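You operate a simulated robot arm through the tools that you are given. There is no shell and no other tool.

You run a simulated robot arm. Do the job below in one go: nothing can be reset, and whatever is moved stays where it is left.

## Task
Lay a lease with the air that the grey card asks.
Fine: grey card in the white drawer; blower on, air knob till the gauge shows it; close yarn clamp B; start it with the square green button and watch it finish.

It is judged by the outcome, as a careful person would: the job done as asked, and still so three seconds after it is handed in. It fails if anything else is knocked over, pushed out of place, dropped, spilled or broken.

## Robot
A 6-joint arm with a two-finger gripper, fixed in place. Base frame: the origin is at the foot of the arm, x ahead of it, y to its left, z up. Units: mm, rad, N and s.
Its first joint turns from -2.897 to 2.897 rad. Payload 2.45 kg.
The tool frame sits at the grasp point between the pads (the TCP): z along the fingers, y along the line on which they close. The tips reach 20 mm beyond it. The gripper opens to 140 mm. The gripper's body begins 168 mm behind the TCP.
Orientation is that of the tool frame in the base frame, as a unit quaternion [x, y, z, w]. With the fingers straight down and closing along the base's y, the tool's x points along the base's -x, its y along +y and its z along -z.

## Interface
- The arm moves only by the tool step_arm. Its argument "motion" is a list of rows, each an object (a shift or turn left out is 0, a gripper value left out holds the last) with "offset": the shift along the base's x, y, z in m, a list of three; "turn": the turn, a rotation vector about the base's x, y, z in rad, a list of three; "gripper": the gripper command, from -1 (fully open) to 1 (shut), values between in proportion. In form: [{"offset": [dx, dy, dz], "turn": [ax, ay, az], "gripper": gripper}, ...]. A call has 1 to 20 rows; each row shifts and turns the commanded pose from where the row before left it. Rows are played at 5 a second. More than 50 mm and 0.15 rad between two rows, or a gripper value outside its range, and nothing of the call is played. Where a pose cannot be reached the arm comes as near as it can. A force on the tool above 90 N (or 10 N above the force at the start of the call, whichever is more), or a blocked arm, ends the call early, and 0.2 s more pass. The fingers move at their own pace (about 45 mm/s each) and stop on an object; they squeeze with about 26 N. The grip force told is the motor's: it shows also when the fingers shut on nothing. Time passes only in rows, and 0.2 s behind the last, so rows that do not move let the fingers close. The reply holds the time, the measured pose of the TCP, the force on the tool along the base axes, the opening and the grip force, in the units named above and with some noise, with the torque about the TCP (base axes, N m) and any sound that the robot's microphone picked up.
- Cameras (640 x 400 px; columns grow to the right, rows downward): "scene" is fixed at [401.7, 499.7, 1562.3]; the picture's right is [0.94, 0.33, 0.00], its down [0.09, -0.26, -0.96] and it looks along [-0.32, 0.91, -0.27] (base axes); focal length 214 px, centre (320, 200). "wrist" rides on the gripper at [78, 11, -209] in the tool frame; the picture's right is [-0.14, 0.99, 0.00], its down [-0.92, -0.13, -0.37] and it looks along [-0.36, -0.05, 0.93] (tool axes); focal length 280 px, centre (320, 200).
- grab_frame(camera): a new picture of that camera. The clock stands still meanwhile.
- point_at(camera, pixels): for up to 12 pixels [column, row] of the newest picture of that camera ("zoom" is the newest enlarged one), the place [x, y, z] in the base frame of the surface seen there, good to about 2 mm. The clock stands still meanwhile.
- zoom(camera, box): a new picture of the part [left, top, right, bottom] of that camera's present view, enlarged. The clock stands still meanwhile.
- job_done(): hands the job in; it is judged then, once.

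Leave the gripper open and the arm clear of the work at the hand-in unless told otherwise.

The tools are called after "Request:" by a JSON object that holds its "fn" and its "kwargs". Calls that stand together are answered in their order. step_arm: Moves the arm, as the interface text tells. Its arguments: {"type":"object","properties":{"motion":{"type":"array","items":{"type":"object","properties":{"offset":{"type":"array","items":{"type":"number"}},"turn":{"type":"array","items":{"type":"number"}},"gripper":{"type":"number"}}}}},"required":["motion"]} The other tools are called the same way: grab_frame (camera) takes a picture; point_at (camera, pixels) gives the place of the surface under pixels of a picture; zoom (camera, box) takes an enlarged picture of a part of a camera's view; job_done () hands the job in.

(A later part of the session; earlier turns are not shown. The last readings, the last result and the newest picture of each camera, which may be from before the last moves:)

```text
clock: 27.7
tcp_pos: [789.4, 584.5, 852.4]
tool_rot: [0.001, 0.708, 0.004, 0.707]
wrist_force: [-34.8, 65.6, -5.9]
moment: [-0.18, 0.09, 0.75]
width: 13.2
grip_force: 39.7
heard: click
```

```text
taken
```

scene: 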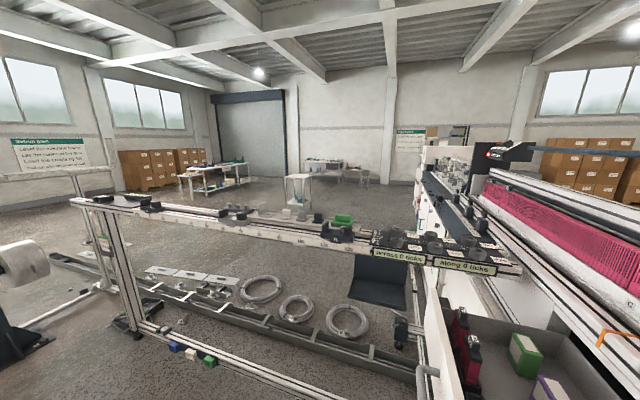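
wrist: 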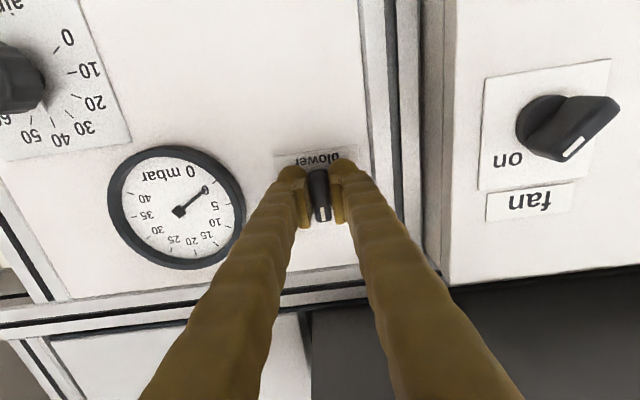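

A click was heard, but a +y side force of 66 N has built up, so my TCP isn't quite on the switch's axis. I'll shift a small +2 mm in y to test whether the force drops.

Request:
{"fn": "step_arm", "kwargs": {"motion": [{"offset": [0, 0.002, 0]}, {}]}}

Request:
{"fn": "zoom", "kwargs": {"camera": "wrist", "box": [240, 120, 400, 260]}}

```text
clock: 28.3
tcp_pos: [790.5, 583.8, 852.1]
tool_rot: [0.002, 0.707, 0.002, 0.707]
wrist_force: [-51.4, 39.3, 1.7]
moment: [-0.08, -0.21, 0.48]
width: 13.3
grip_force: 39.2
```

```text
2.86 times, centred on (320, 190) of wrist
```

zoom: 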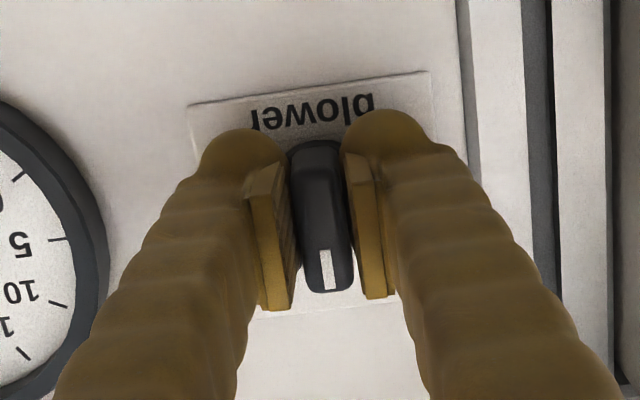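

Side force fell to 39 N with that shift, so 3 mm more in +y; the -51 N in x means the tips press the switch's disc, so I back off 3 mm too.

Request:
{"fn": "step_arm", "kwargs": {"motion": [{"offset": [-0.003, 0.003, 0]}, {}]}}

```text
clock: 28.9
tcp_pos: [788.4, 586.1, 851.7]
tool_rot: [0.005, 0.707, 0.0, 0.707]
wrist_force: [26.7, 1.2, 6.6]
moment: [-0.05, -0.07, 0.0]
width: 13.3
grip_force: 39.6
```

Side force is gone. I'll relax x by 1 mm, shift z up 2 mm (where the axis seems to be) and carry on turning.

Request:
{"fn": "step_arm", "kwargs": {"motion": [{"offset": [0.001, 0, 0.001], "turn": [0.1, 0, 0]}, {"offset": [0, 0, 0.001], "turn": [0.1, 0, 0]}, {"turn": [0.1, 0, 0]}, {"turn": [0.1, 0, 0]}, {}]}}

Request:
{"fn": "grab_frame", "kwargs": {"camera": "wrist"}}

```text
clock: 29.4
tcp_pos: [789.4, 585.2, 852.5]
tool_rot: [0.038, 0.711, 0.024, 0.702]
wrist_force: [-6.3, -8.4, 2.3]
moment: [0.06, -0.2, 0.22]
width: 13.1
grip_force: 40.0
out of reach, approached as far as the arm can: row 1, 2
stopped in row 2: the force on the tool passed its limit at 99 N (the readings are from after the stop); the commanded pose is now the measured one
```

```text
taken
```

wrist: 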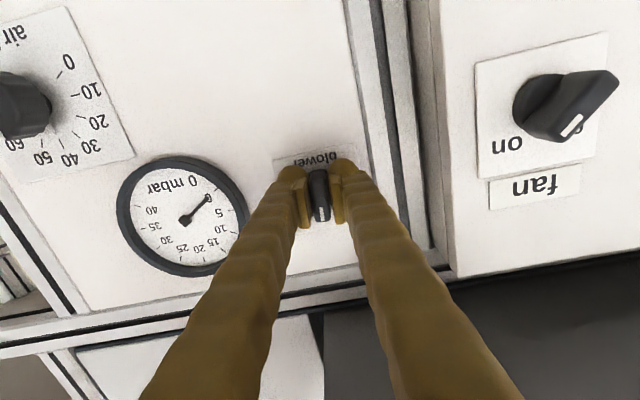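

The wrist's roll limit is just past level (roll ≈ +0.07), so I cannot turn further with this grip. I'll let go, back away and see where the switch stands.

Request:
{"fn": "step_arm", "kwargs": {"motion": [{"gripper": 0.3}, {}, {}, {"offset": [-0.03, 0, 0]}, {"offset": [-0.03, 0, 0]}, {"offset": [-0.03, 0, 0]}, {}]}}

Request:
{"fn": "grab_frame", "kwargs": {"camera": "wrist"}}

Request:
{"fn": "zoom", "kwargs": {"camera": "wrist", "box": [240, 110, 400, 230]}}

```text
clock: 31.0
tcp_pos: [705.8, 600.2, 866.6]
tool_rot: [0.036, 0.712, 0.019, 0.701]
wrist_force: [-0.2, -0.4, 0.2]
moment: [-0.01, -0.01, -0.01]
width: 49.0
grip_force: 0.0
out of reach, approached as far as the arm can: row 5, 6
```

```text
taken
```

wrist: 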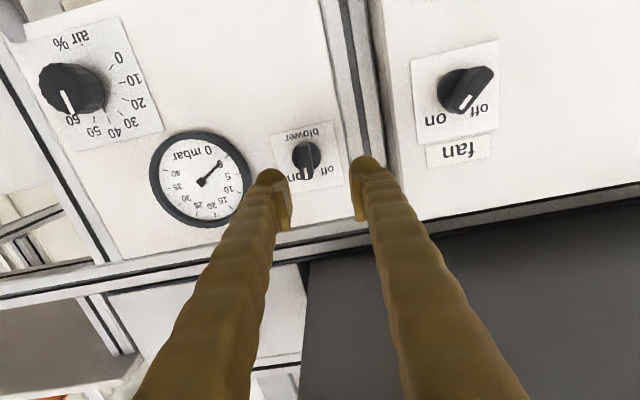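

```text
3.33 times, centred on (320, 170) of wrist
```

zoom: 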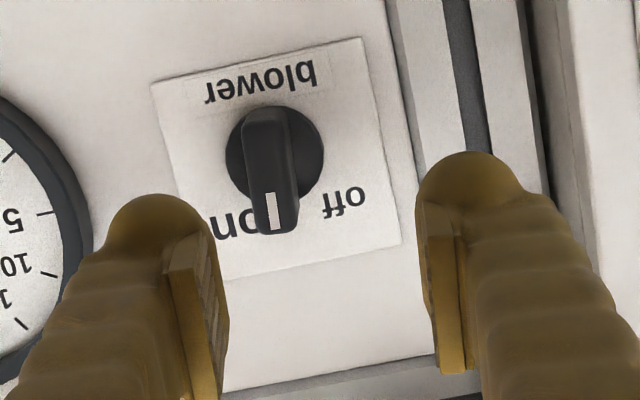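

The switch now stands between off and on. I'll push it the rest of the way with closed fingertips: roll back a bit (-0.45 rad, away from the limit), shut the fingers, and line up at y≈620, z≈878 on the +y side of the bar's upper end.

Request:
{"fn": "step_arm", "kwargs": {"motion": [{"turn": [-0.15, 0, 0], "gripper": 1}, {"turn": [-0.15, 0, 0]}, {"turn": [-0.15, 0, 0]}, {"offset": [0.01, 0.01, 0.006]}, {"offset": [0.01, 0.01, 0.006]}, {}]}}

Request:
{"fn": "grab_frame", "kwargs": {"camera": "wrist"}}

```text
clock: 32.4
tcp_pos: [726.7, 621.7, 879.0]
tool_rot: [-0.122, 0.699, -0.133, 0.692]
wrist_force: [0.6, 0.4, -0.9]
moment: [-0.01, -0.02, -0.02]
width: 0.0
grip_force: 26.5
```

```text
taken
```

wrist: 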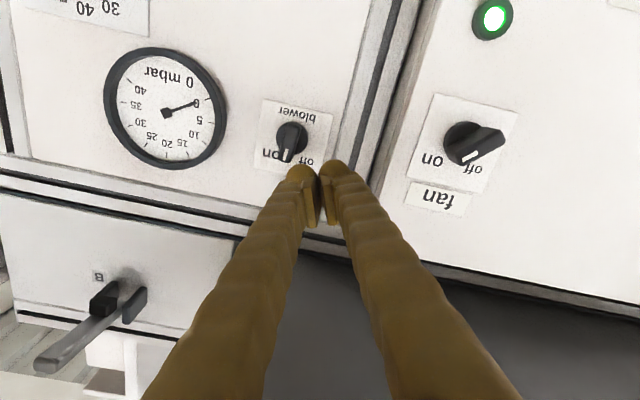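

Measuring again: the bar's present position, its end, and the fan cabinet's nearest edge.

Request:
{"fn": "zoom", "kwargs": {"camera": "wrist", "box": [240, 80, 400, 200]}}

Request:
{"fn": "point_at", "kwargs": {"camera": "wrist", "pixels": [[287, 155], [292, 130], [290, 145], [279, 140], [304, 135], [396, 160], [376, 130], [385, 170], [264, 153], [306, 162], [345, 130], [360, 130]]}}

```text
3.33 times, centred on (320, 140) of wrist
```

zoom: 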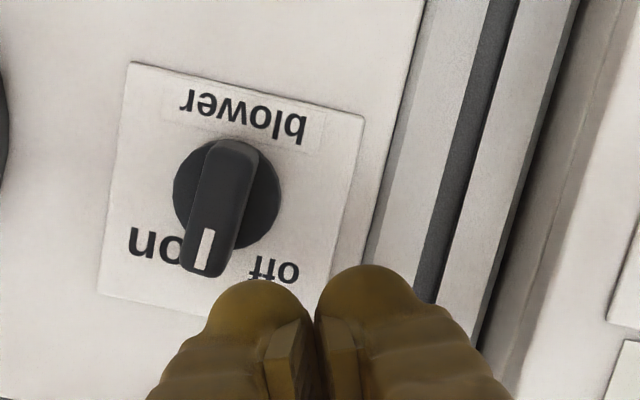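

```text
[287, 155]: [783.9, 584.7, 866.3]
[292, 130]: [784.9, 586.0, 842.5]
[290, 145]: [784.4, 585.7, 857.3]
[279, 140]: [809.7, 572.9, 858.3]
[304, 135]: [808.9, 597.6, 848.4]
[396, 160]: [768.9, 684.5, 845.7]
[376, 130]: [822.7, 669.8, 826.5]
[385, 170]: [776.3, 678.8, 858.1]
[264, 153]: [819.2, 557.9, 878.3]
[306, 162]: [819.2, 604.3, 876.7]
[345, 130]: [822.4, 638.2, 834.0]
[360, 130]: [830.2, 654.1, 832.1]
```

Axis ≈ (585.5, 853); bar stands at ~95°. "On" is at ~130°. I'll advance to x≈785 beside the bar, then push its upper end toward -y in small steps.

Request:
{"fn": "step_arm", "kwargs": {"motion": [{"offset": [0.029, 0, 0]}, {"offset": [0.029, 0, 0]}, {}, {"offset": [0, -0.004, 0]}, {"offset": [0, -0.004, 0]}, {"offset": [0, -0.004, 0]}, {}]}}

Request:
{"fn": "zoom", "kwargs": {"camera": "wrist", "box": [200, 80, 400, 240]}}

```text
clock: 34.0
tcp_pos: [785.4, 610.8, 879.1]
tool_rot: [-0.12, 0.699, -0.133, 0.693]
wrist_force: [-0.7, 0.2, -0.4]
moment: [0.0, 0.01, 0.0]
width: 0.2
grip_force: 26.2
```

```text
2.50 times, centred on (300, 160) of wrist
```

zoom: 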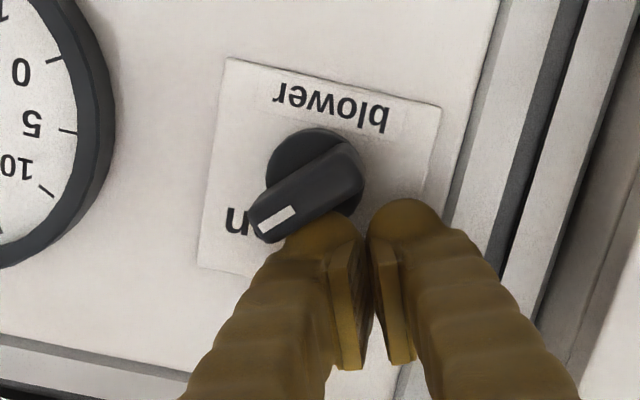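

The bar has gone over to "on" freely. I'll back straight off and look at the gauge.

Request:
{"fn": "step_arm", "kwargs": {"motion": [{"offset": [-0.03, 0.003, 0]}, {"offset": [-0.03, 0, 0]}, {}]}}

Request:
{"fn": "grab_frame", "kwargs": {"camera": "wrist"}}

Request:
{"fn": "zoom", "kwargs": {"camera": "wrist", "box": [90, 30, 350, 180]}}

```text
clock: 34.8
tcp_pos: [724.8, 613.0, 878.3]
tool_rot: [-0.12, 0.699, -0.133, 0.693]
wrist_force: [-0.4, -0.8, 0.4]
moment: [-0.02, 0.02, 0.0]
width: 0.2
grip_force: 26.3
```

```text
taken
```

wrist: 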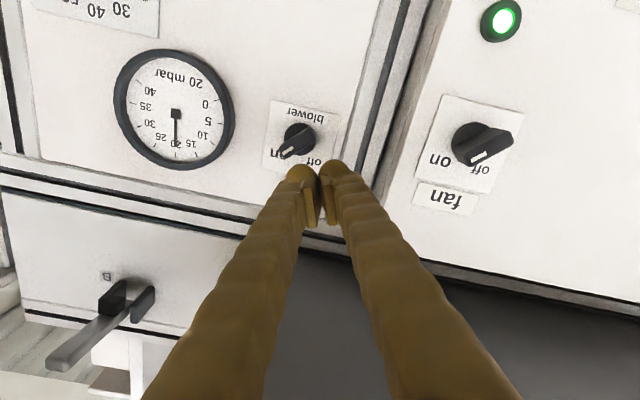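

```text
2.46 times, centred on (220, 105) of wrist
```

zoom: 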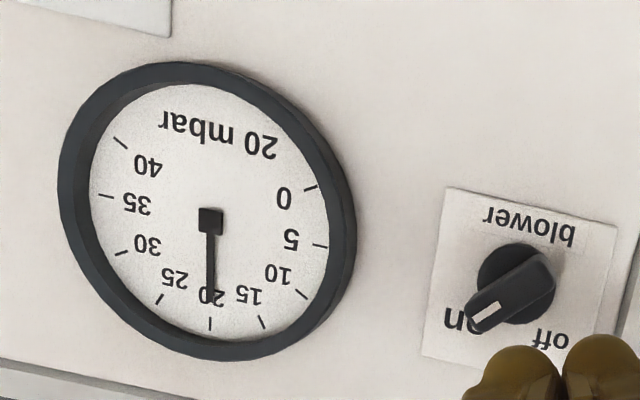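

Blower is running: the gauge shows 20 mbar with the knob at 40 %. 25 mbar needs about 50 %, i.e. ≈25° clockwise. I'll open to ~70 mm, roll to about -0.7 rad and move over in front of the air knob (y≈375).

Request:
{"fn": "step_arm", "kwargs": {"motion": [{"offset": [0, -0.04, 0], "gripper": 0.0}, {"offset": [0, -0.04, 0], "turn": [-0.11, 0, 0]}, {"offset": [0, -0.04, 0], "turn": [-0.11, 0, 0]}, {"offset": [0, -0.04, 0], "turn": [-0.11, 0, 0]}, {"offset": [0, -0.04, 0]}, {"offset": [0, -0.038, 0]}, {}]}}

Request:
{"fn": "grab_frame", "kwargs": {"camera": "wrist"}}

```text
clock: 36.4
tcp_pos: [725.2, 376.7, 880.1]
tool_rot: [-0.233, 0.668, -0.246, 0.663]
wrist_force: [-0.8, -0.9, 0.7]
moment: [-0.03, 0.0, -0.02]
width: 70.1
grip_force: 0.0
```

```text
taken
```

wrist: 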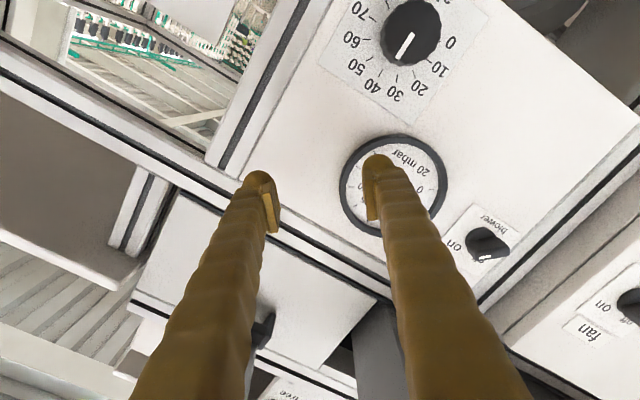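

Now at y≈377. I see the knob at (410,32). I'll go down toward z≈750 at this distance.

Request:
{"fn": "step_arm", "kwargs": {"motion": [{"offset": [0, 0, -0.033]}, {"offset": [0, 0, -0.033]}, {"offset": [0, 0, -0.033]}, {"offset": [0, 0, -0.031]}, {}]}}

Request:
{"fn": "grab_frame", "kwargs": {"camera": "wrist"}}

```text
clock: 37.6
tcp_pos: [725.3, 375.5, 747.2]
tool_rot: [-0.232, 0.668, -0.246, 0.663]
wrist_force: [-0.6, 0.0, 0.2]
moment: [-0.04, 0.04, 0.0]
width: 69.8
grip_force: 0.0
```

```text
taken
```

wrist: 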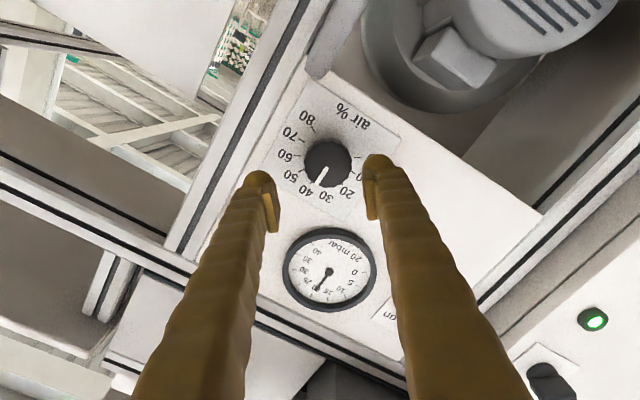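

Reachable. The knob is at (327,162) between the fingers, gauge also visible. Measuring the knob and the nearby parts.

Request:
{"fn": "zoom", "kwargs": {"camera": "wrist", "box": [250, 90, 410, 220]}}

Request:
{"fn": "point_at", "kwargs": {"camera": "wrist", "pixels": [[327, 165], [320, 180], [333, 148], [308, 165], [346, 160], [329, 138], [314, 183], [320, 75], [325, 60], [430, 80], [330, 120], [270, 170]]}}

```text
3.08 times, centred on (330, 155) of wrist
```

zoom: 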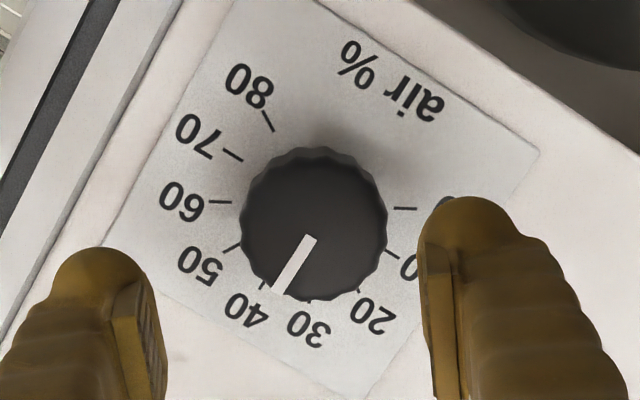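

```text
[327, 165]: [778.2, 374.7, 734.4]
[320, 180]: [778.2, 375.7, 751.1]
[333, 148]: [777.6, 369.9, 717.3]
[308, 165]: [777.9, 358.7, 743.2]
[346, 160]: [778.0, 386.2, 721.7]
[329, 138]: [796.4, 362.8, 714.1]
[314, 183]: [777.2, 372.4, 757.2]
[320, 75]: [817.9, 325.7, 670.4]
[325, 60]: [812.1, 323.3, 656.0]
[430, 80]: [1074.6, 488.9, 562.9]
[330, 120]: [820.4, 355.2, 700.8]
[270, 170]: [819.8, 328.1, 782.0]
```

Knob face is at x≈778, centre about (374,736), radius ≈20 mm. I'll align (z -11 mm, y -1.5 mm) and advance to TCP x≈788 with pads open around it.

Request:
{"fn": "step_arm", "kwargs": {"motion": [{"offset": [0, -0.0015, -0.011]}, {"offset": [0.02, 0, 0]}, {}]}}

Request:
{"fn": "zoom", "kwargs": {"camera": "wrist", "box": [230, 100, 430, 240]}}

Request:
{"fn": "point_at", "kwargs": {"camera": "zoom", "pixels": [[320, 220], [265, 220], [375, 220], [320, 180], [320, 270], [300, 240], [340, 200]]}}

```text
clock: 38.4
tcp_pos: [744.6, 373.8, 737.0]
tool_rot: [-0.232, 0.668, -0.246, 0.663]
wrist_force: [0.8, 0.5, 0.3]
moment: [-0.03, 0.03, -0.02]
width: 70.0
grip_force: 0.1
```

```text
2.86 times, centred on (330, 170) of wrist
```

zoom: 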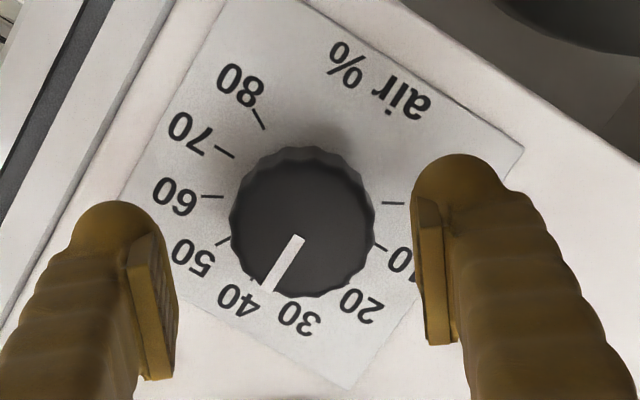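

```text
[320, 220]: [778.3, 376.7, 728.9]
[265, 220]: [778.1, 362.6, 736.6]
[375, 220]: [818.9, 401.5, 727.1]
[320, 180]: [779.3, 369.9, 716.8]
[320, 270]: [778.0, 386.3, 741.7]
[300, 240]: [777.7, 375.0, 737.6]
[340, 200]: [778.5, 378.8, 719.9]
```

Refined knob centre: about (374,733.5). Lower 3 mm and advance 44 mm.

Request:
{"fn": "step_arm", "kwargs": {"motion": [{"offset": [0.014, 0, -0.003]}, {"offset": [0.015, 0, 0]}, {"offset": [0.015, 0, 0]}, {}]}}

Request:
{"fn": "grab_frame", "kwargs": {"camera": "wrist"}}

```text
clock: 39.4
tcp_pos: [790.2, 372.6, 735.3]
tool_rot: [-0.233, 0.667, -0.246, 0.663]
wrist_force: [-0.2, -0.4, 0.6]
moment: [-0.01, 0.01, -0.04]
width: 69.7
grip_force: 0.1
```

```text
taken
```

wrist: 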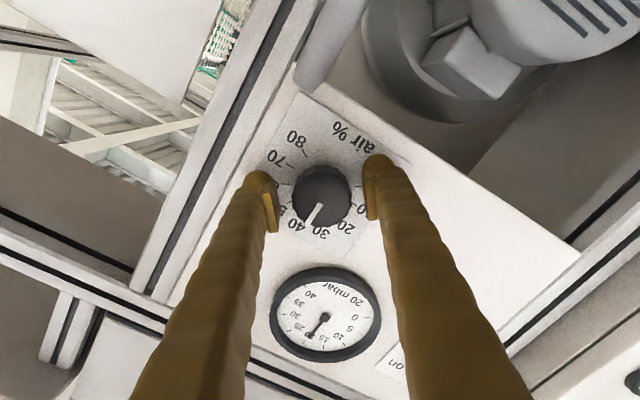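

The knob sits centred between the pads, the gauge stays in view at (325,315). Closing on the knob.

Request:
{"fn": "step_arm", "kwargs": {"motion": [{"gripper": 0.5}, {}, {"gripper": 1}, {}, {}]}}

Request:
{"fn": "zoom", "kwargs": {"camera": "wrist", "box": [240, 130, 420, 380]}}

```text
clock: 40.6
tcp_pos: [789.1, 373.6, 733.2]
tool_rot: [-0.234, 0.667, -0.245, 0.663]
wrist_force: [7.0, 30.1, -22.7]
moment: [-0.04, 0.33, 0.39]
width: 46.5
grip_force: 45.7
```

```text
1.60 times, centred on (330, 255) of wrist
```

zoom: 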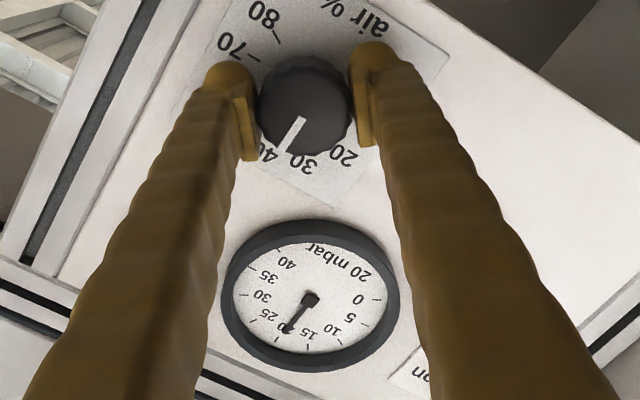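

Gripped (46.5 mm). There is a 38 N offset force along the closing line; I'll shift the wrist by (+2,-1.6) mm to centre it.

Request:
{"fn": "step_arm", "kwargs": {"motion": [{"offset": [0, 0.002, -0.0016]}, {}]}}

```text
clock: 41.2
tcp_pos: [788.3, 372.9, 733.5]
tool_rot: [-0.232, 0.667, -0.248, 0.664]
wrist_force: [-20.6, 5.3, 8.5]
moment: [-0.01, -0.14, 0.07]
width: 46.5
grip_force: 45.0
```

Centred well enough now. Turning the knob clockwise 0.24 rad in three steps, then reading the gauge.

Request:
{"fn": "step_arm", "kwargs": {"motion": [{"turn": [0.08, 0, 0]}, {"turn": [0.08, 0, 0]}, {"turn": [0.08, 0, 0]}, {}]}}

Request:
{"fn": "zoom", "kwargs": {"camera": "wrist", "box": [220, 130, 420, 380]}}

```text
clock: 42.2
tcp_pos: [788.1, 374.5, 733.7]
tool_rot: [-0.15, 0.692, -0.165, 0.687]
wrist_force: [-14.9, -1.4, 15.9]
moment: [0.04, -0.25, 0.07]
width: 46.8
grip_force: 44.8
```

```text
1.60 times, centred on (320, 255) of wrist
```

zoom: 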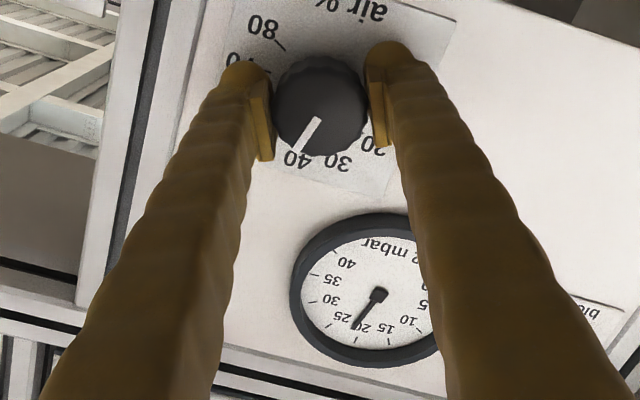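

The needle has moved past 20. Zooming in on the gauge for a reading.

Request:
{"fn": "zoom", "kwargs": {"camera": "wrist", "box": [295, 250, 405, 370]}}

```text
3.33 times, centred on (350, 310) of wrist
```

zoom: 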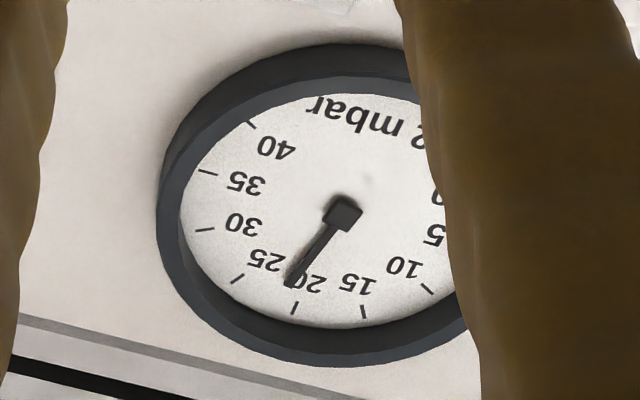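

It reads about 22 mbar. Turning on by another 0.2 rad.

Request:
{"fn": "step_arm", "kwargs": {"motion": [{"turn": [0.1, 0, 0]}, {"turn": [0.1, 0, 0]}, {}, {}]}}

Request:
{"fn": "zoom", "kwargs": {"camera": "wrist", "box": [300, 220, 460, 360]}}

Request:
{"fn": "grab_frame", "kwargs": {"camera": "wrist"}}

```text
clock: 43.2
tcp_pos: [788.7, 375.4, 733.2]
tool_rot: [-0.082, 0.705, -0.094, 0.698]
wrist_force: [18.8, -0.4, 13.8]
moment: [0.05, -0.09, 0.18]
width: 46.6
grip_force: 44.6
```

```text
2.86 times, centred on (380, 290) of wrist
```

zoom: 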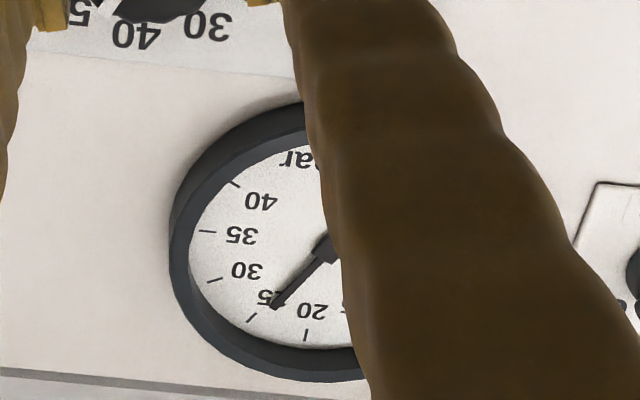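

```text
taken
```

wrist: 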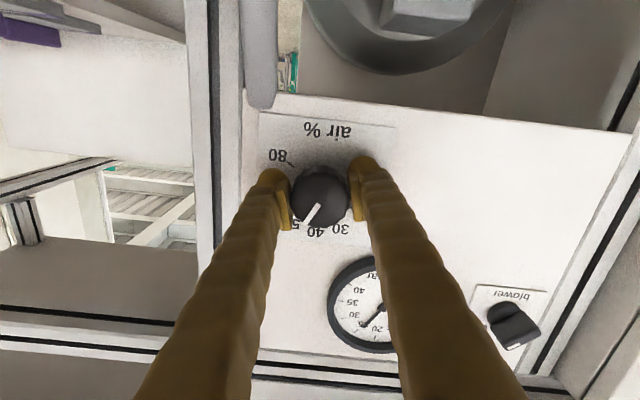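

The needle is at roughly 24.5. I'll turn 0.04 rad more and wait a moment.

Request:
{"fn": "step_arm", "kwargs": {"motion": [{"turn": [0.04, 0, 0]}, {}, {}, {}]}}

Request:
{"fn": "zoom", "kwargs": {"camera": "wrist", "box": [320, 240, 420, 360]}}

```text
clock: 44.2
tcp_pos: [789.0, 373.9, 732.3]
tool_rot: [-0.069, 0.707, -0.08, 0.699]
wrist_force: [-1.8, -4.7, 9.2]
moment: [0.04, -0.08, -0.05]
width: 46.5
grip_force: 44.8
```

```text
3.33 times, centred on (370, 300) of wrist
```

zoom: 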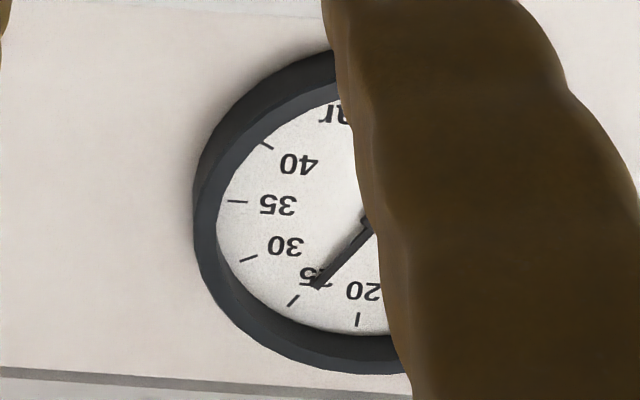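

Near 25 but parallax makes it hard to judge. I'll let go, back off 50 mm and read the gauge with its digits.

Request:
{"fn": "step_arm", "kwargs": {"motion": [{"gripper": 0.0}, {}, {}, {"offset": [-0.025, 0, 0]}, {"offset": [-0.025, 0, 0]}, {}]}}

Request:
{"fn": "grab_frame", "kwargs": {"camera": "wrist"}}

Request:
{"fn": "zoom", "kwargs": {"camera": "wrist", "box": [290, 130, 450, 290]}}

```text
clock: 45.6
tcp_pos: [756.1, 386.6, 744.6]
tool_rot: [-0.074, 0.708, -0.087, 0.697]
wrist_force: [-0.5, -0.4, -0.7]
moment: [0.02, -0.02, -0.02]
width: 69.8
grip_force: 0.1
out of reach, approached as far as the arm can: row 4, 5
```

```text
taken
```

wrist: 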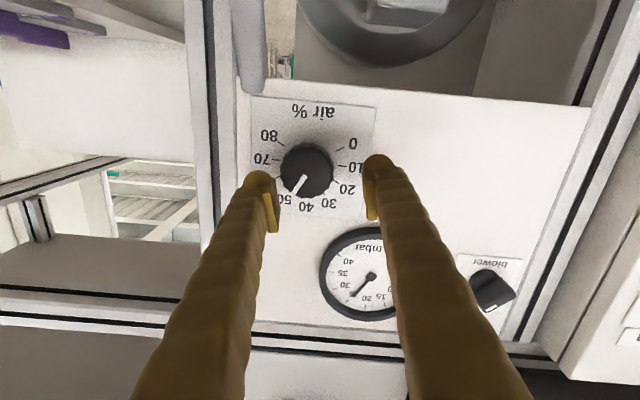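

```text
2.50 times, centred on (370, 210) of wrist
```

zoom: 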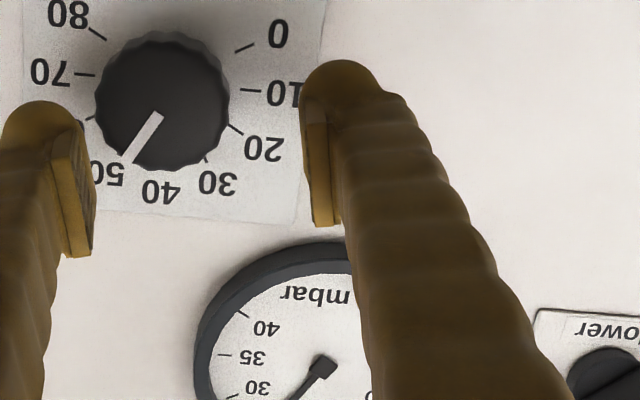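

The arm drifted a little when backing off (reach limit again). Checking the gauge now at (360,275).

Request:
{"fn": "zoom", "kwargs": {"camera": "wrist", "box": [310, 215, 430, 335]}}

```text
3.33 times, centred on (370, 275) of wrist
```

zoom: 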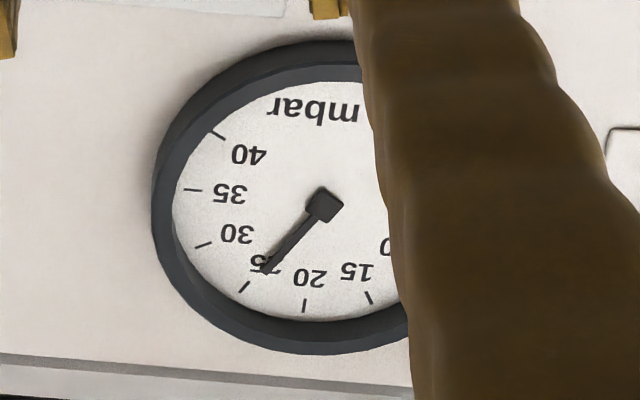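

I need the digits; rolling back by 0.45 rad while backing off a little more brings the gauge between the fingers.

Request:
{"fn": "step_arm", "kwargs": {"motion": [{"offset": [-0.01, 0, 0], "turn": [-0.15, 0, 0]}, {"offset": [-0.01, 0, 0], "turn": [-0.15, 0, 0]}, {"offset": [-0.01, 0, 0.01], "turn": [-0.15, 0, 0]}, {}]}}

Request:
{"fn": "grab_frame", "kwargs": {"camera": "wrist"}}

Request:
{"fn": "zoom", "kwargs": {"camera": "wrist", "box": [260, 190, 400, 330]}}

```text
clock: 46.6
tcp_pos: [727.6, 389.1, 754.5]
tool_rot: [-0.223, 0.671, -0.236, 0.667]
wrist_force: [-0.4, -0.6, -0.3]
moment: [0.01, -0.01, -0.03]
width: 70.0
grip_force: 0.1
```

```text
taken
```

wrist: 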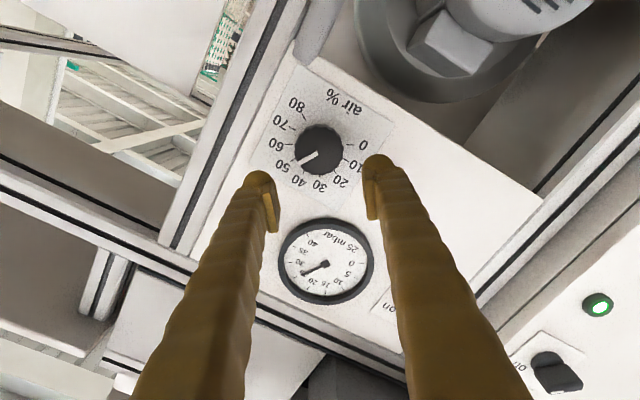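

```text
2.86 times, centred on (330, 260) of wrist
```

zoom: 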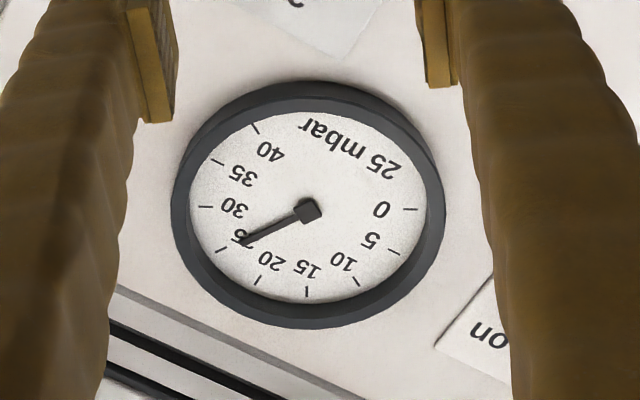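

The gauge shows "25 mbar". Air is set. Next is clamp B. I'll go up to z≈880, then pull back to x≈607 while pitching down 0.6 rad and rolling level.

Request:
{"fn": "step_arm", "kwargs": {"motion": [{"offset": [0, 0, 0.042]}, {"offset": [0, 0, 0.042]}, {"offset": [0, 0, 0.042]}, {"offset": [-0.03, 0, 0], "turn": [0, 0.15, 0]}, {"offset": [-0.03, 0, 0], "turn": [0, 0.15, 0]}, {"offset": [-0.03, 0, 0], "turn": [0, 0.15, 0]}, {"offset": [-0.03, 0, 0], "turn": [0, 0.15, 0]}, {"turn": [0.112, 0, -0.077]}, {"turn": [0.112, 0, -0.077]}, {"turn": [0.112, 0, -0.077]}, {"turn": [0.112, 0, -0.077]}, {"turn": [0.112, 0, -0.077]}, {}]}}

Request:
{"fn": "grab_frame", "kwargs": {"camera": "wrist"}}

```text
clock: 49.4
tcp_pos: [607.3, 389.0, 882.5]
tool_rot: [0.013, 0.888, -0.003, 0.46]
wrist_force: [-0.2, -0.1, 0.3]
moment: [0.02, 0.0, -0.01]
width: 70.0
grip_force: 0.1
```

```text
taken
```

wrist: 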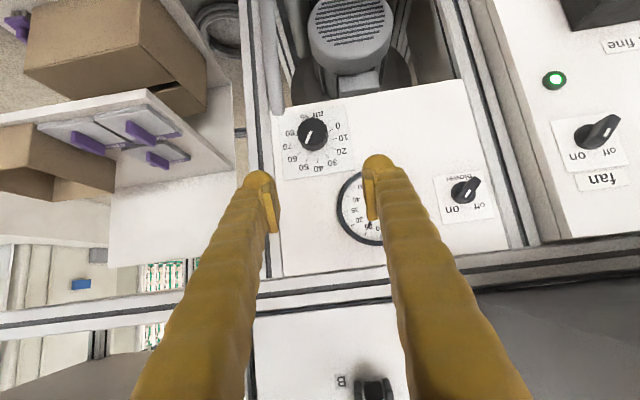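

Clear. I'll rise to z≈1230 (still well in front of the lever's tip at x≈697) and look down on the clamp lever.

Request:
{"fn": "step_arm", "kwargs": {"motion": [{"offset": [0, 0, 0.0434]}, {"offset": [0, 0, 0.0434]}, {"offset": [0, 0, 0.0434]}, {"offset": [0, 0, 0.0434]}, {"offset": [0, 0, 0.0434]}, {"offset": [0, 0, 0.0434]}, {"offset": [0, 0, 0.0434]}, {"offset": [0, 0, 0.0434]}, {}]}}

Request:
{"fn": "grab_frame", "kwargs": {"camera": "wrist"}}

```text
clock: 51.4
tcp_pos: [606.7, 385.7, 1230.1]
tool_rot: [0.012, 0.887, -0.003, 0.461]
wrist_force: [-0.5, 0.6, -0.1]
moment: [0.05, -0.02, 0.01]
width: 70.1
grip_force: 0.0
```

```text
taken
```

wrist: 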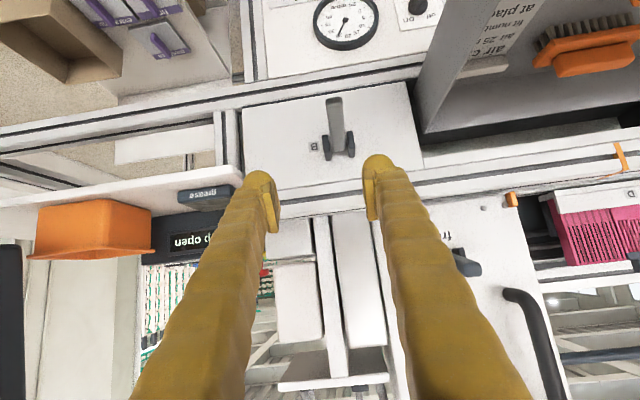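

The lever is at (338,125), display still ends "…p open". Measuring lever parts.

Request:
{"fn": "zoom", "kwargs": {"camera": "wrist", "box": [270, 70, 410, 190]}}

Request:
{"fn": "point_at", "kwargs": {"camera": "wrist", "pixels": [[334, 100], [334, 112], [337, 125], [340, 145], [341, 153], [327, 148], [350, 146], [332, 97], [315, 146], [300, 110], [380, 110], [333, 90]]}}

```text
3.33 times, centred on (340, 130) of wrist
```

zoom: 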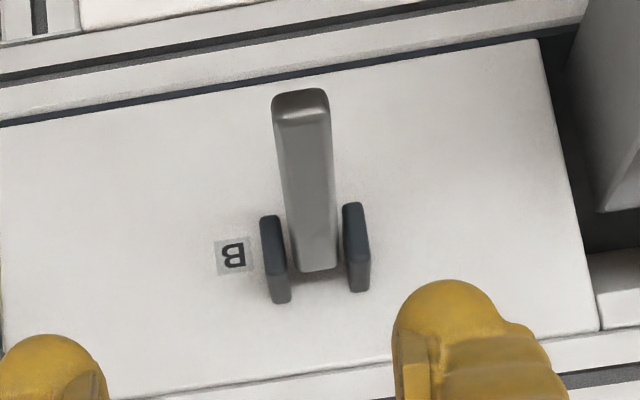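

```text
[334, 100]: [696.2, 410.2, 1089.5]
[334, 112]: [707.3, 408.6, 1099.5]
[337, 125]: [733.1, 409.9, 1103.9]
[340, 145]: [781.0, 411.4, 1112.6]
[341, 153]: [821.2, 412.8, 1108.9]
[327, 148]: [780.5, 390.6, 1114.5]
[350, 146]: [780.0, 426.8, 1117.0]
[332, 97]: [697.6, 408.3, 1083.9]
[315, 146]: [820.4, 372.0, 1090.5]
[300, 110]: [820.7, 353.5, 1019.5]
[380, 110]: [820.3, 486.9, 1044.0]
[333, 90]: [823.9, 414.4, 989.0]
```

The lever's top runs from (707,409,1099) to (781,411,1113), i.e. it droops ~10° outward; the ears are at y≈390 and 427. I'll shut the fingers, pitch to 45° and come above the lever near its end for a gentle push down.

Request:
{"fn": "step_arm", "kwargs": {"motion": [{"offset": [0.03, 0.012, 0], "turn": [0, 0.0925, 0], "gripper": 1}, {"offset": [0.03, 0.012, 0], "turn": [0, 0.0925, 0]}, {"offset": [0.03, 0, -0.02]}, {"offset": [0.017, 0, -0.03]}, {"offset": [0, 0, -0.02]}, {}]}}

Request:
{"fn": "grab_frame", "kwargs": {"camera": "wrist"}}

```text
clock: 52.8
tcp_pos: [713.3, 410.5, 1157.8]
tool_rot: [0.012, 0.927, -0.005, 0.376]
wrist_force: [-0.1, 0.7, 1.0]
moment: [-0.04, 0.03, -0.02]
width: 0.0
grip_force: 26.2
```

```text
taken
```

wrist: 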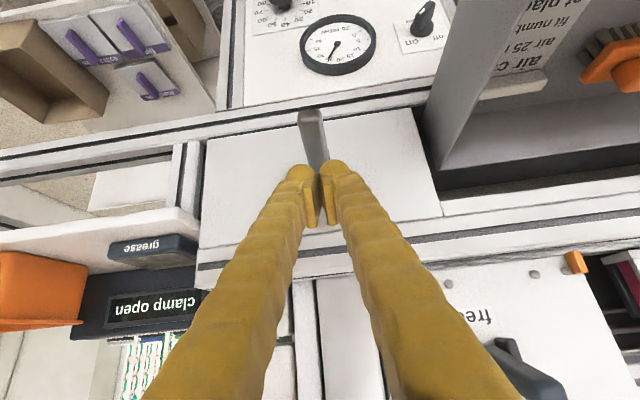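

Fingers are over the lever, and the display (150,308) still says "clamp open" — good feedback. Lowering gently toward contact.

Request:
{"fn": "step_arm", "kwargs": {"motion": [{"offset": [0, 0, -0.008]}, {"offset": [0, 0, -0.008]}, {"offset": [0, 0, -0.006]}, {"offset": [0, 0, -0.004]}, {"offset": [0, 0, -0.004]}, {}]}}

```text
clock: 54.2
tcp_pos: [713.5, 411.8, 1130.6]
tool_rot: [0.012, 0.926, -0.005, 0.378]
wrist_force: [-0.7, -0.1, -0.4]
moment: [-0.02, 0.0, 0.0]
width: 0.0
grip_force: 25.8
```

No contact yet. Going lower in 3 mm steps.

Request:
{"fn": "step_arm", "kwargs": {"motion": [{"offset": [0, 0, -0.003]}, {"offset": [0, 0, -0.003]}, {"offset": [0, 0, -0.003]}, {"offset": [0, 0, -0.003]}, {}]}}

Request:
{"fn": "zoom", "kwargs": {"camera": "wrist", "box": [240, 80, 400, 240]}}

```text
clock: 55.4
tcp_pos: [713.5, 411.8, 1117.5]
tool_rot: [0.013, 0.926, -0.005, 0.377]
wrist_force: [-1.7, 1.9, 2.9]
moment: [0.04, 0.01, 0.03]
width: 0.0
grip_force: 29.5
```

```text
2.50 times, centred on (320, 160) of wrist
```

zoom: 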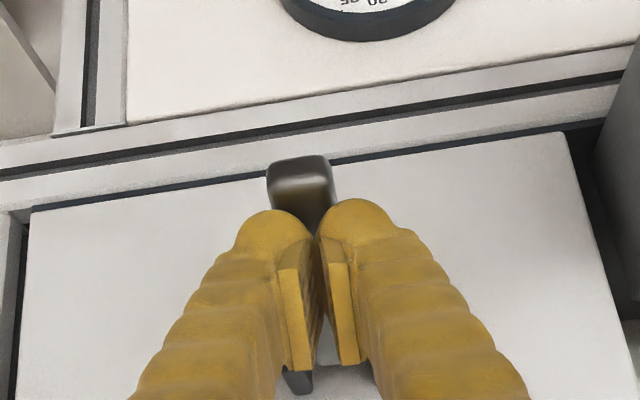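

Light touch (≈3 N). I'll push down 12 mm more in small steps to see whether it gives.

Request:
{"fn": "step_arm", "kwargs": {"motion": [{"offset": [0, 0, -0.003]}, {"offset": [0, 0, -0.003]}, {}]}}

```text
clock: 56.2
tcp_pos: [714.1, 411.1, 1111.0]
tool_rot: [0.012, 0.926, -0.005, 0.376]
wrist_force: [0.0, 0.3, 2.4]
moment: [-0.01, 0.01, 0.03]
width: 0.2
grip_force: 29.5
```

The lever gives easily downward (2–3 N). I'll follow its arc downward about its pivot (~(797,1098)), first to about 50°.

Request:
{"fn": "step_arm", "kwargs": {"motion": [{"offset": [0.0015, 0, -0.006]}, {"offset": [0.0015, 0, -0.006]}, {"offset": [0.001, 0, -0.014]}, {"offset": [0.0035, 0, -0.0135]}, {"offset": [0.006, 0, -0.0125]}, {}]}}

Request:
{"fn": "grab_frame", "kwargs": {"camera": "wrist"}}

```text
clock: 57.6
tcp_pos: [726.5, 411.0, 1060.4]
tool_rot: [0.013, 0.926, -0.005, 0.377]
wrist_force: [0.6, 0.2, 0.4]
moment: [0.02, -0.02, 0.01]
width: 0.0
grip_force: 29.5
```

```text
taken
```

wrist: 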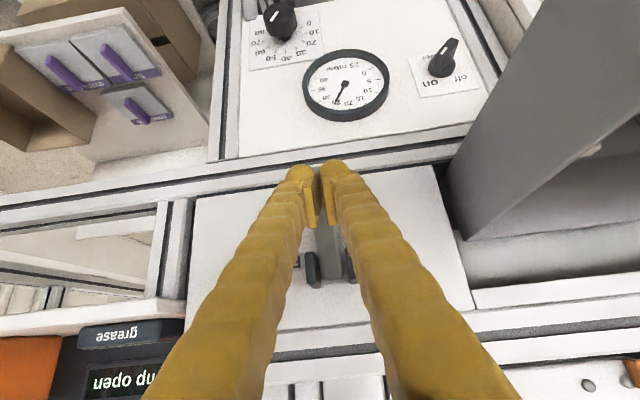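

The lever follows with almost no force. Continuing the arc toward the plate, stopping if force rises.

Request:
{"fn": "step_arm", "kwargs": {"motion": [{"offset": [0.008, 0, -0.0115]}, {"offset": [0.0097, 0, -0.01]}, {"offset": [0.0057, 0, -0.004]}, {"offset": [0.0057, 0, -0.004]}, {}]}}

Request:
{"fn": "grab_frame", "kwargs": {"camera": "wrist"}}

```text
clock: 58.8
tcp_pos: [757.1, 410.5, 1030.9]
tool_rot: [0.012, 0.926, -0.004, 0.377]
wrist_force: [0.0, -1.4, 0.0]
moment: [-0.02, 0.0, 0.0]
width: 0.1
grip_force: 29.3
```

```text
taken
```

wrist: 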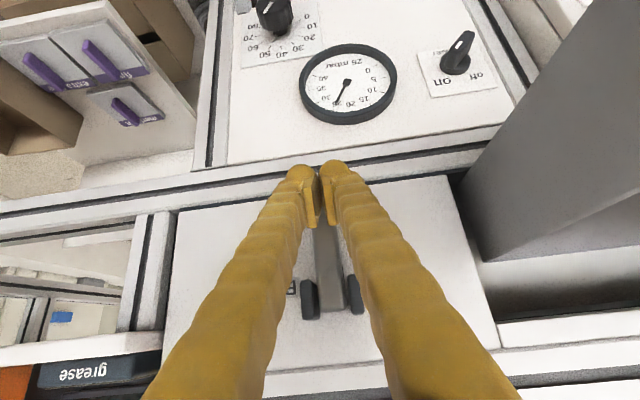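

Still no resistance. A little further, in small steps toward the plate.

Request:
{"fn": "step_arm", "kwargs": {"motion": [{"offset": [0.006, 0, -0.003]}, {"offset": [0.006, 0, -0.003]}, {}]}}

Request:
{"fn": "zoom", "kwargs": {"camera": "wrist", "box": [220, 130, 420, 330]}}

```text
clock: 59.4
tcp_pos: [759.9, 413.5, 1025.1]
tool_rot: [0.012, 0.927, -0.004, 0.375]
wrist_force: [-49.3, 2.3, 3.7]
moment: [0.31, -0.22, 0.19]
width: 6.2
grip_force: 29.3
stopped in row 2: the force on the tool passed its limit at 102 N (the readings are from after the stop); the commanded pose is now the measured one
```

```text
2.00 times, centred on (320, 230) of wrist
```

zoom: 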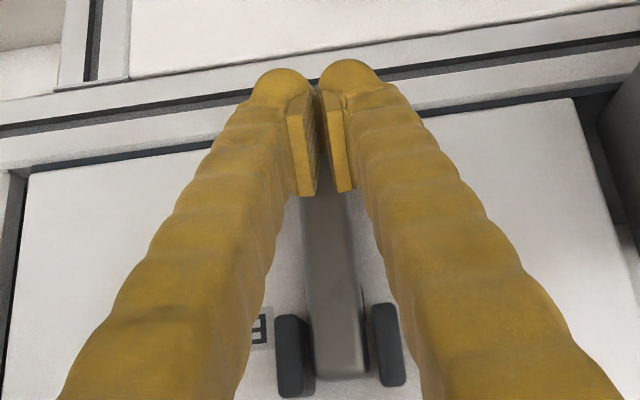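

The lever hit its end stop against the plate (force jumped, call stopped). I'll back off along the finger direction and look at the display.

Request:
{"fn": "step_arm", "kwargs": {"motion": [{"offset": [-0.012, 0, 0.004]}, {"offset": [-0.03, 0, 0.02]}, {"offset": [-0.03, 0, 0.03]}, {"offset": [-0.02, 0, 0.04]}, {"offset": [0, 0, 0.045]}, {"offset": [0, 0, 0.045]}, {}]}}

Request:
{"fn": "grab_frame", "kwargs": {"camera": "wrist"}}

```text
clock: 61.0
tcp_pos: [669.4, 408.3, 1213.6]
tool_rot: [0.014, 0.926, -0.002, 0.378]
wrist_force: [-0.2, 0.3, -0.2]
moment: [0.01, -0.02, -0.01]
width: 0.0
grip_force: 29.4
```

```text
taken
```

wrist: 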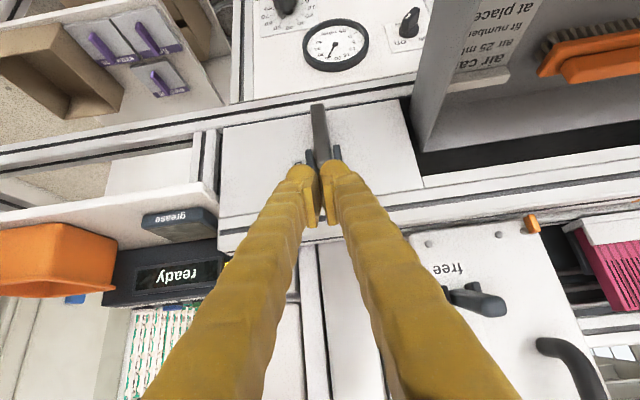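

The display now reads "ready". I'll check the gauge and the closed lever once more.

Request:
{"fn": "zoom", "kwargs": {"camera": "wrist", "box": [240, 0, 440, 190]}}

Request:
{"fn": "zoom", "kwargs": {"camera": "wrist", "box": [100, 190, 260, 320]}}

```text
2.11 times, centred on (340, 95) of wrist
```

zoom: 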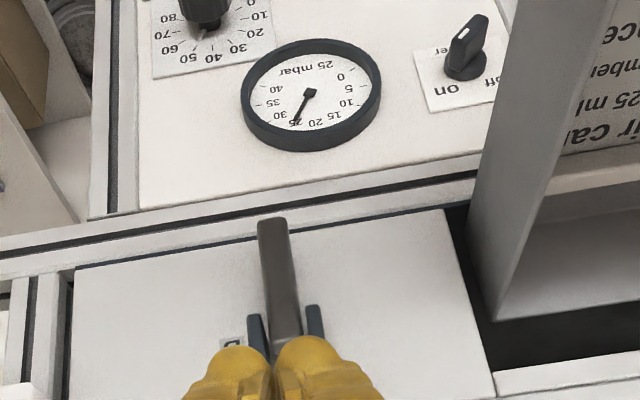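

```text
3.08 times, centred on (180, 255) of wrist
```

zoom: 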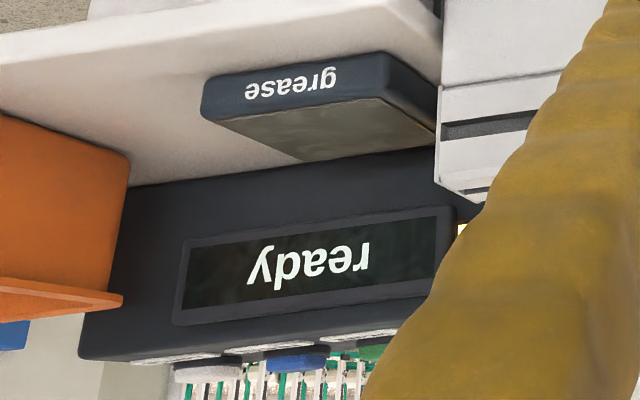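

Gauge 25 mbar, lever flat down (closed), display "ready". Now to the start button: I'll rise to z≈1420, then go to y≈210 and look.

Request:
{"fn": "step_arm", "kwargs": {"motion": [{"offset": [0, 0, 0.042]}, {"offset": [0, 0, 0.042]}, {"offset": [0, 0, 0.042]}, {"offset": [0, 0, 0.042]}, {"offset": [0, 0, 0.042]}, {"offset": [0, -0.04, 0]}, {"offset": [0, -0.04, 0]}, {"offset": [0, -0.04, 0]}, {"offset": [0, -0.04, 0]}, {"offset": [0, -0.04, 0]}, {}]}}

Request:
{"fn": "grab_frame", "kwargs": {"camera": "wrist"}}

```text
clock: 63.4
tcp_pos: [668.0, 213.2, 1418.3]
tool_rot: [0.011, 0.927, -0.004, 0.375]
wrist_force: [-0.1, -0.1, -0.1]
moment: [0.01, 0.0, 0.0]
width: 0.1
grip_force: 29.8
```

```text
taken
```

wrist: 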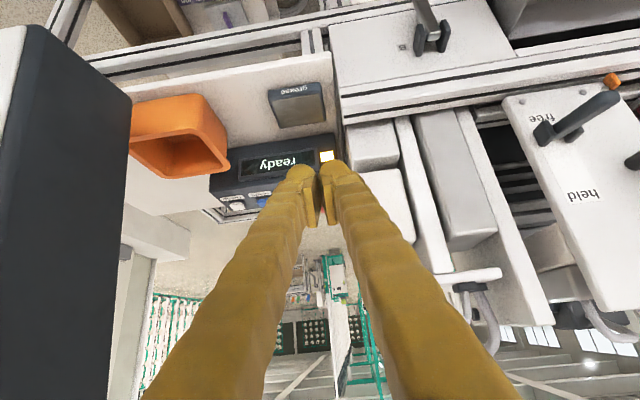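

Display shows "ready" with a white lamp. I'll measure the console's side on the left and the panel's neighbours before going in.

Request:
{"fn": "point_at", "kwargs": {"camera": "wrist", "pixels": [[128, 120], [115, 250], [60, 60], [35, 40], [60, 380], [100, 390], [365, 140], [375, 190], [362, 170], [405, 130], [430, 290], [215, 165]]}}

Request:
{"fn": "zoom", "kwargs": {"camera": "wrist", "box": [190, 110, 350, 240]}}

```text
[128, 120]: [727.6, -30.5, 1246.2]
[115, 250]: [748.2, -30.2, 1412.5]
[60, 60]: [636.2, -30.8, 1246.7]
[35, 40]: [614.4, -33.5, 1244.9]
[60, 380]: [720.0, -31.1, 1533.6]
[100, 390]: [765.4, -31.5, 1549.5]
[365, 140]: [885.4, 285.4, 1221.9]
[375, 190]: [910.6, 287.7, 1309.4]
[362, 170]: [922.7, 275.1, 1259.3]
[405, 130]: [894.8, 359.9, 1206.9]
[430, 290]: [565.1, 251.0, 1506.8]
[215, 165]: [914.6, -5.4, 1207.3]
```

```text
3.08 times, centred on (270, 175) of wrist
```

zoom: 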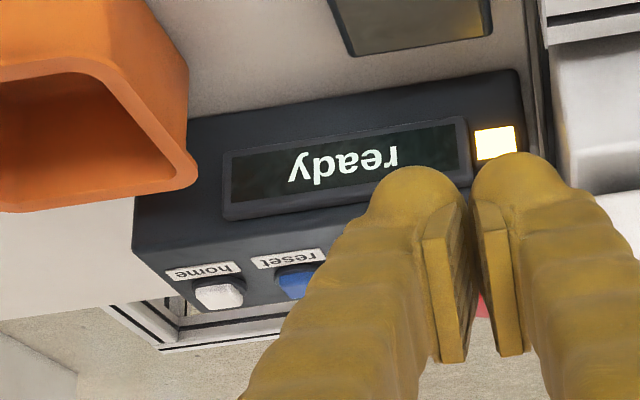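

The console's side is at y≈-30 (x 614–765), so I'll keep the wrist well to +y: yaw the tool -0.35 rad, then go to a stand-off before the start panel at about (930,155,1350).

Request:
{"fn": "step_arm", "kwargs": {"motion": [{"turn": [0, 0, -0.117]}, {"turn": [0, 0, -0.117]}, {"turn": [0, 0, -0.117]}, {"offset": [0.0374, -0.0083, -0.0097]}, {"offset": [0.0374, -0.0083, -0.0097]}, {"offset": [0.0374, -0.0083, -0.0097]}, {"offset": [0.0374, -0.0083, -0.0097]}, {"offset": [0.0374, -0.0083, -0.0097]}, {"offset": [0.0374, -0.0083, -0.0097]}, {}]}}

Request:
{"fn": "grab_frame", "kwargs": {"camera": "wrist"}}

```text
clock: 65.6
tcp_pos: [895.3, 161.8, 1361.6]
tool_rot: [0.173, 0.911, -0.069, 0.369]
wrist_force: [0.3, -1.0, 0.3]
moment: [-0.02, 0.02, -0.02]
width: 0.0
grip_force: 29.4
```

```text
taken
```

wrist: 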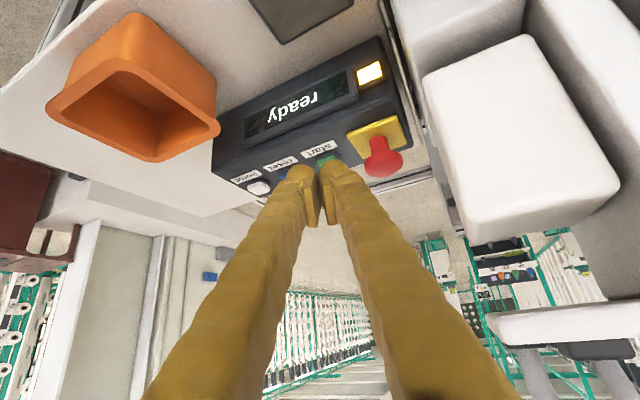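

The start label is at (320,148), with the green button just behind the fingertips. Measuring the panel again from here.

Request:
{"fn": "zoom", "kwargs": {"camera": "wrist", "box": [210, 60, 430, 220]}}

Request:
{"fn": "point_at", "kwargs": {"camera": "wrist", "pixels": [[322, 159], [330, 160], [320, 149], [283, 173], [258, 187], [283, 164], [250, 176], [382, 155], [377, 135], [370, 72], [395, 170], [360, 140]]}}

```text
2.50 times, centred on (320, 140) of wrist
```

zoom: 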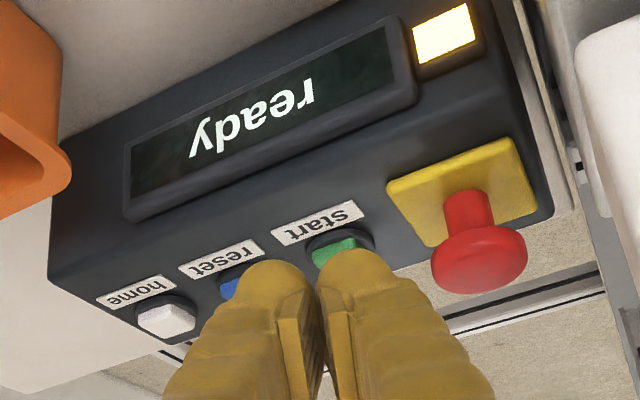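

```text
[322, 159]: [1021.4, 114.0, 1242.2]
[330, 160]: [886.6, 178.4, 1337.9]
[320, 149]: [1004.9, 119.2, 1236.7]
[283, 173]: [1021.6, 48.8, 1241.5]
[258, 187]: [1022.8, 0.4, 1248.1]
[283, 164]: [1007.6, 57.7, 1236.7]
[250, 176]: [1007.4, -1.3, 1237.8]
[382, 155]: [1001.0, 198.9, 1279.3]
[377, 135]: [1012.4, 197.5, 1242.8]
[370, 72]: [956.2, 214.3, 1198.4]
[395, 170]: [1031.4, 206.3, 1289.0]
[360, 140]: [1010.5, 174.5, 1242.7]
```

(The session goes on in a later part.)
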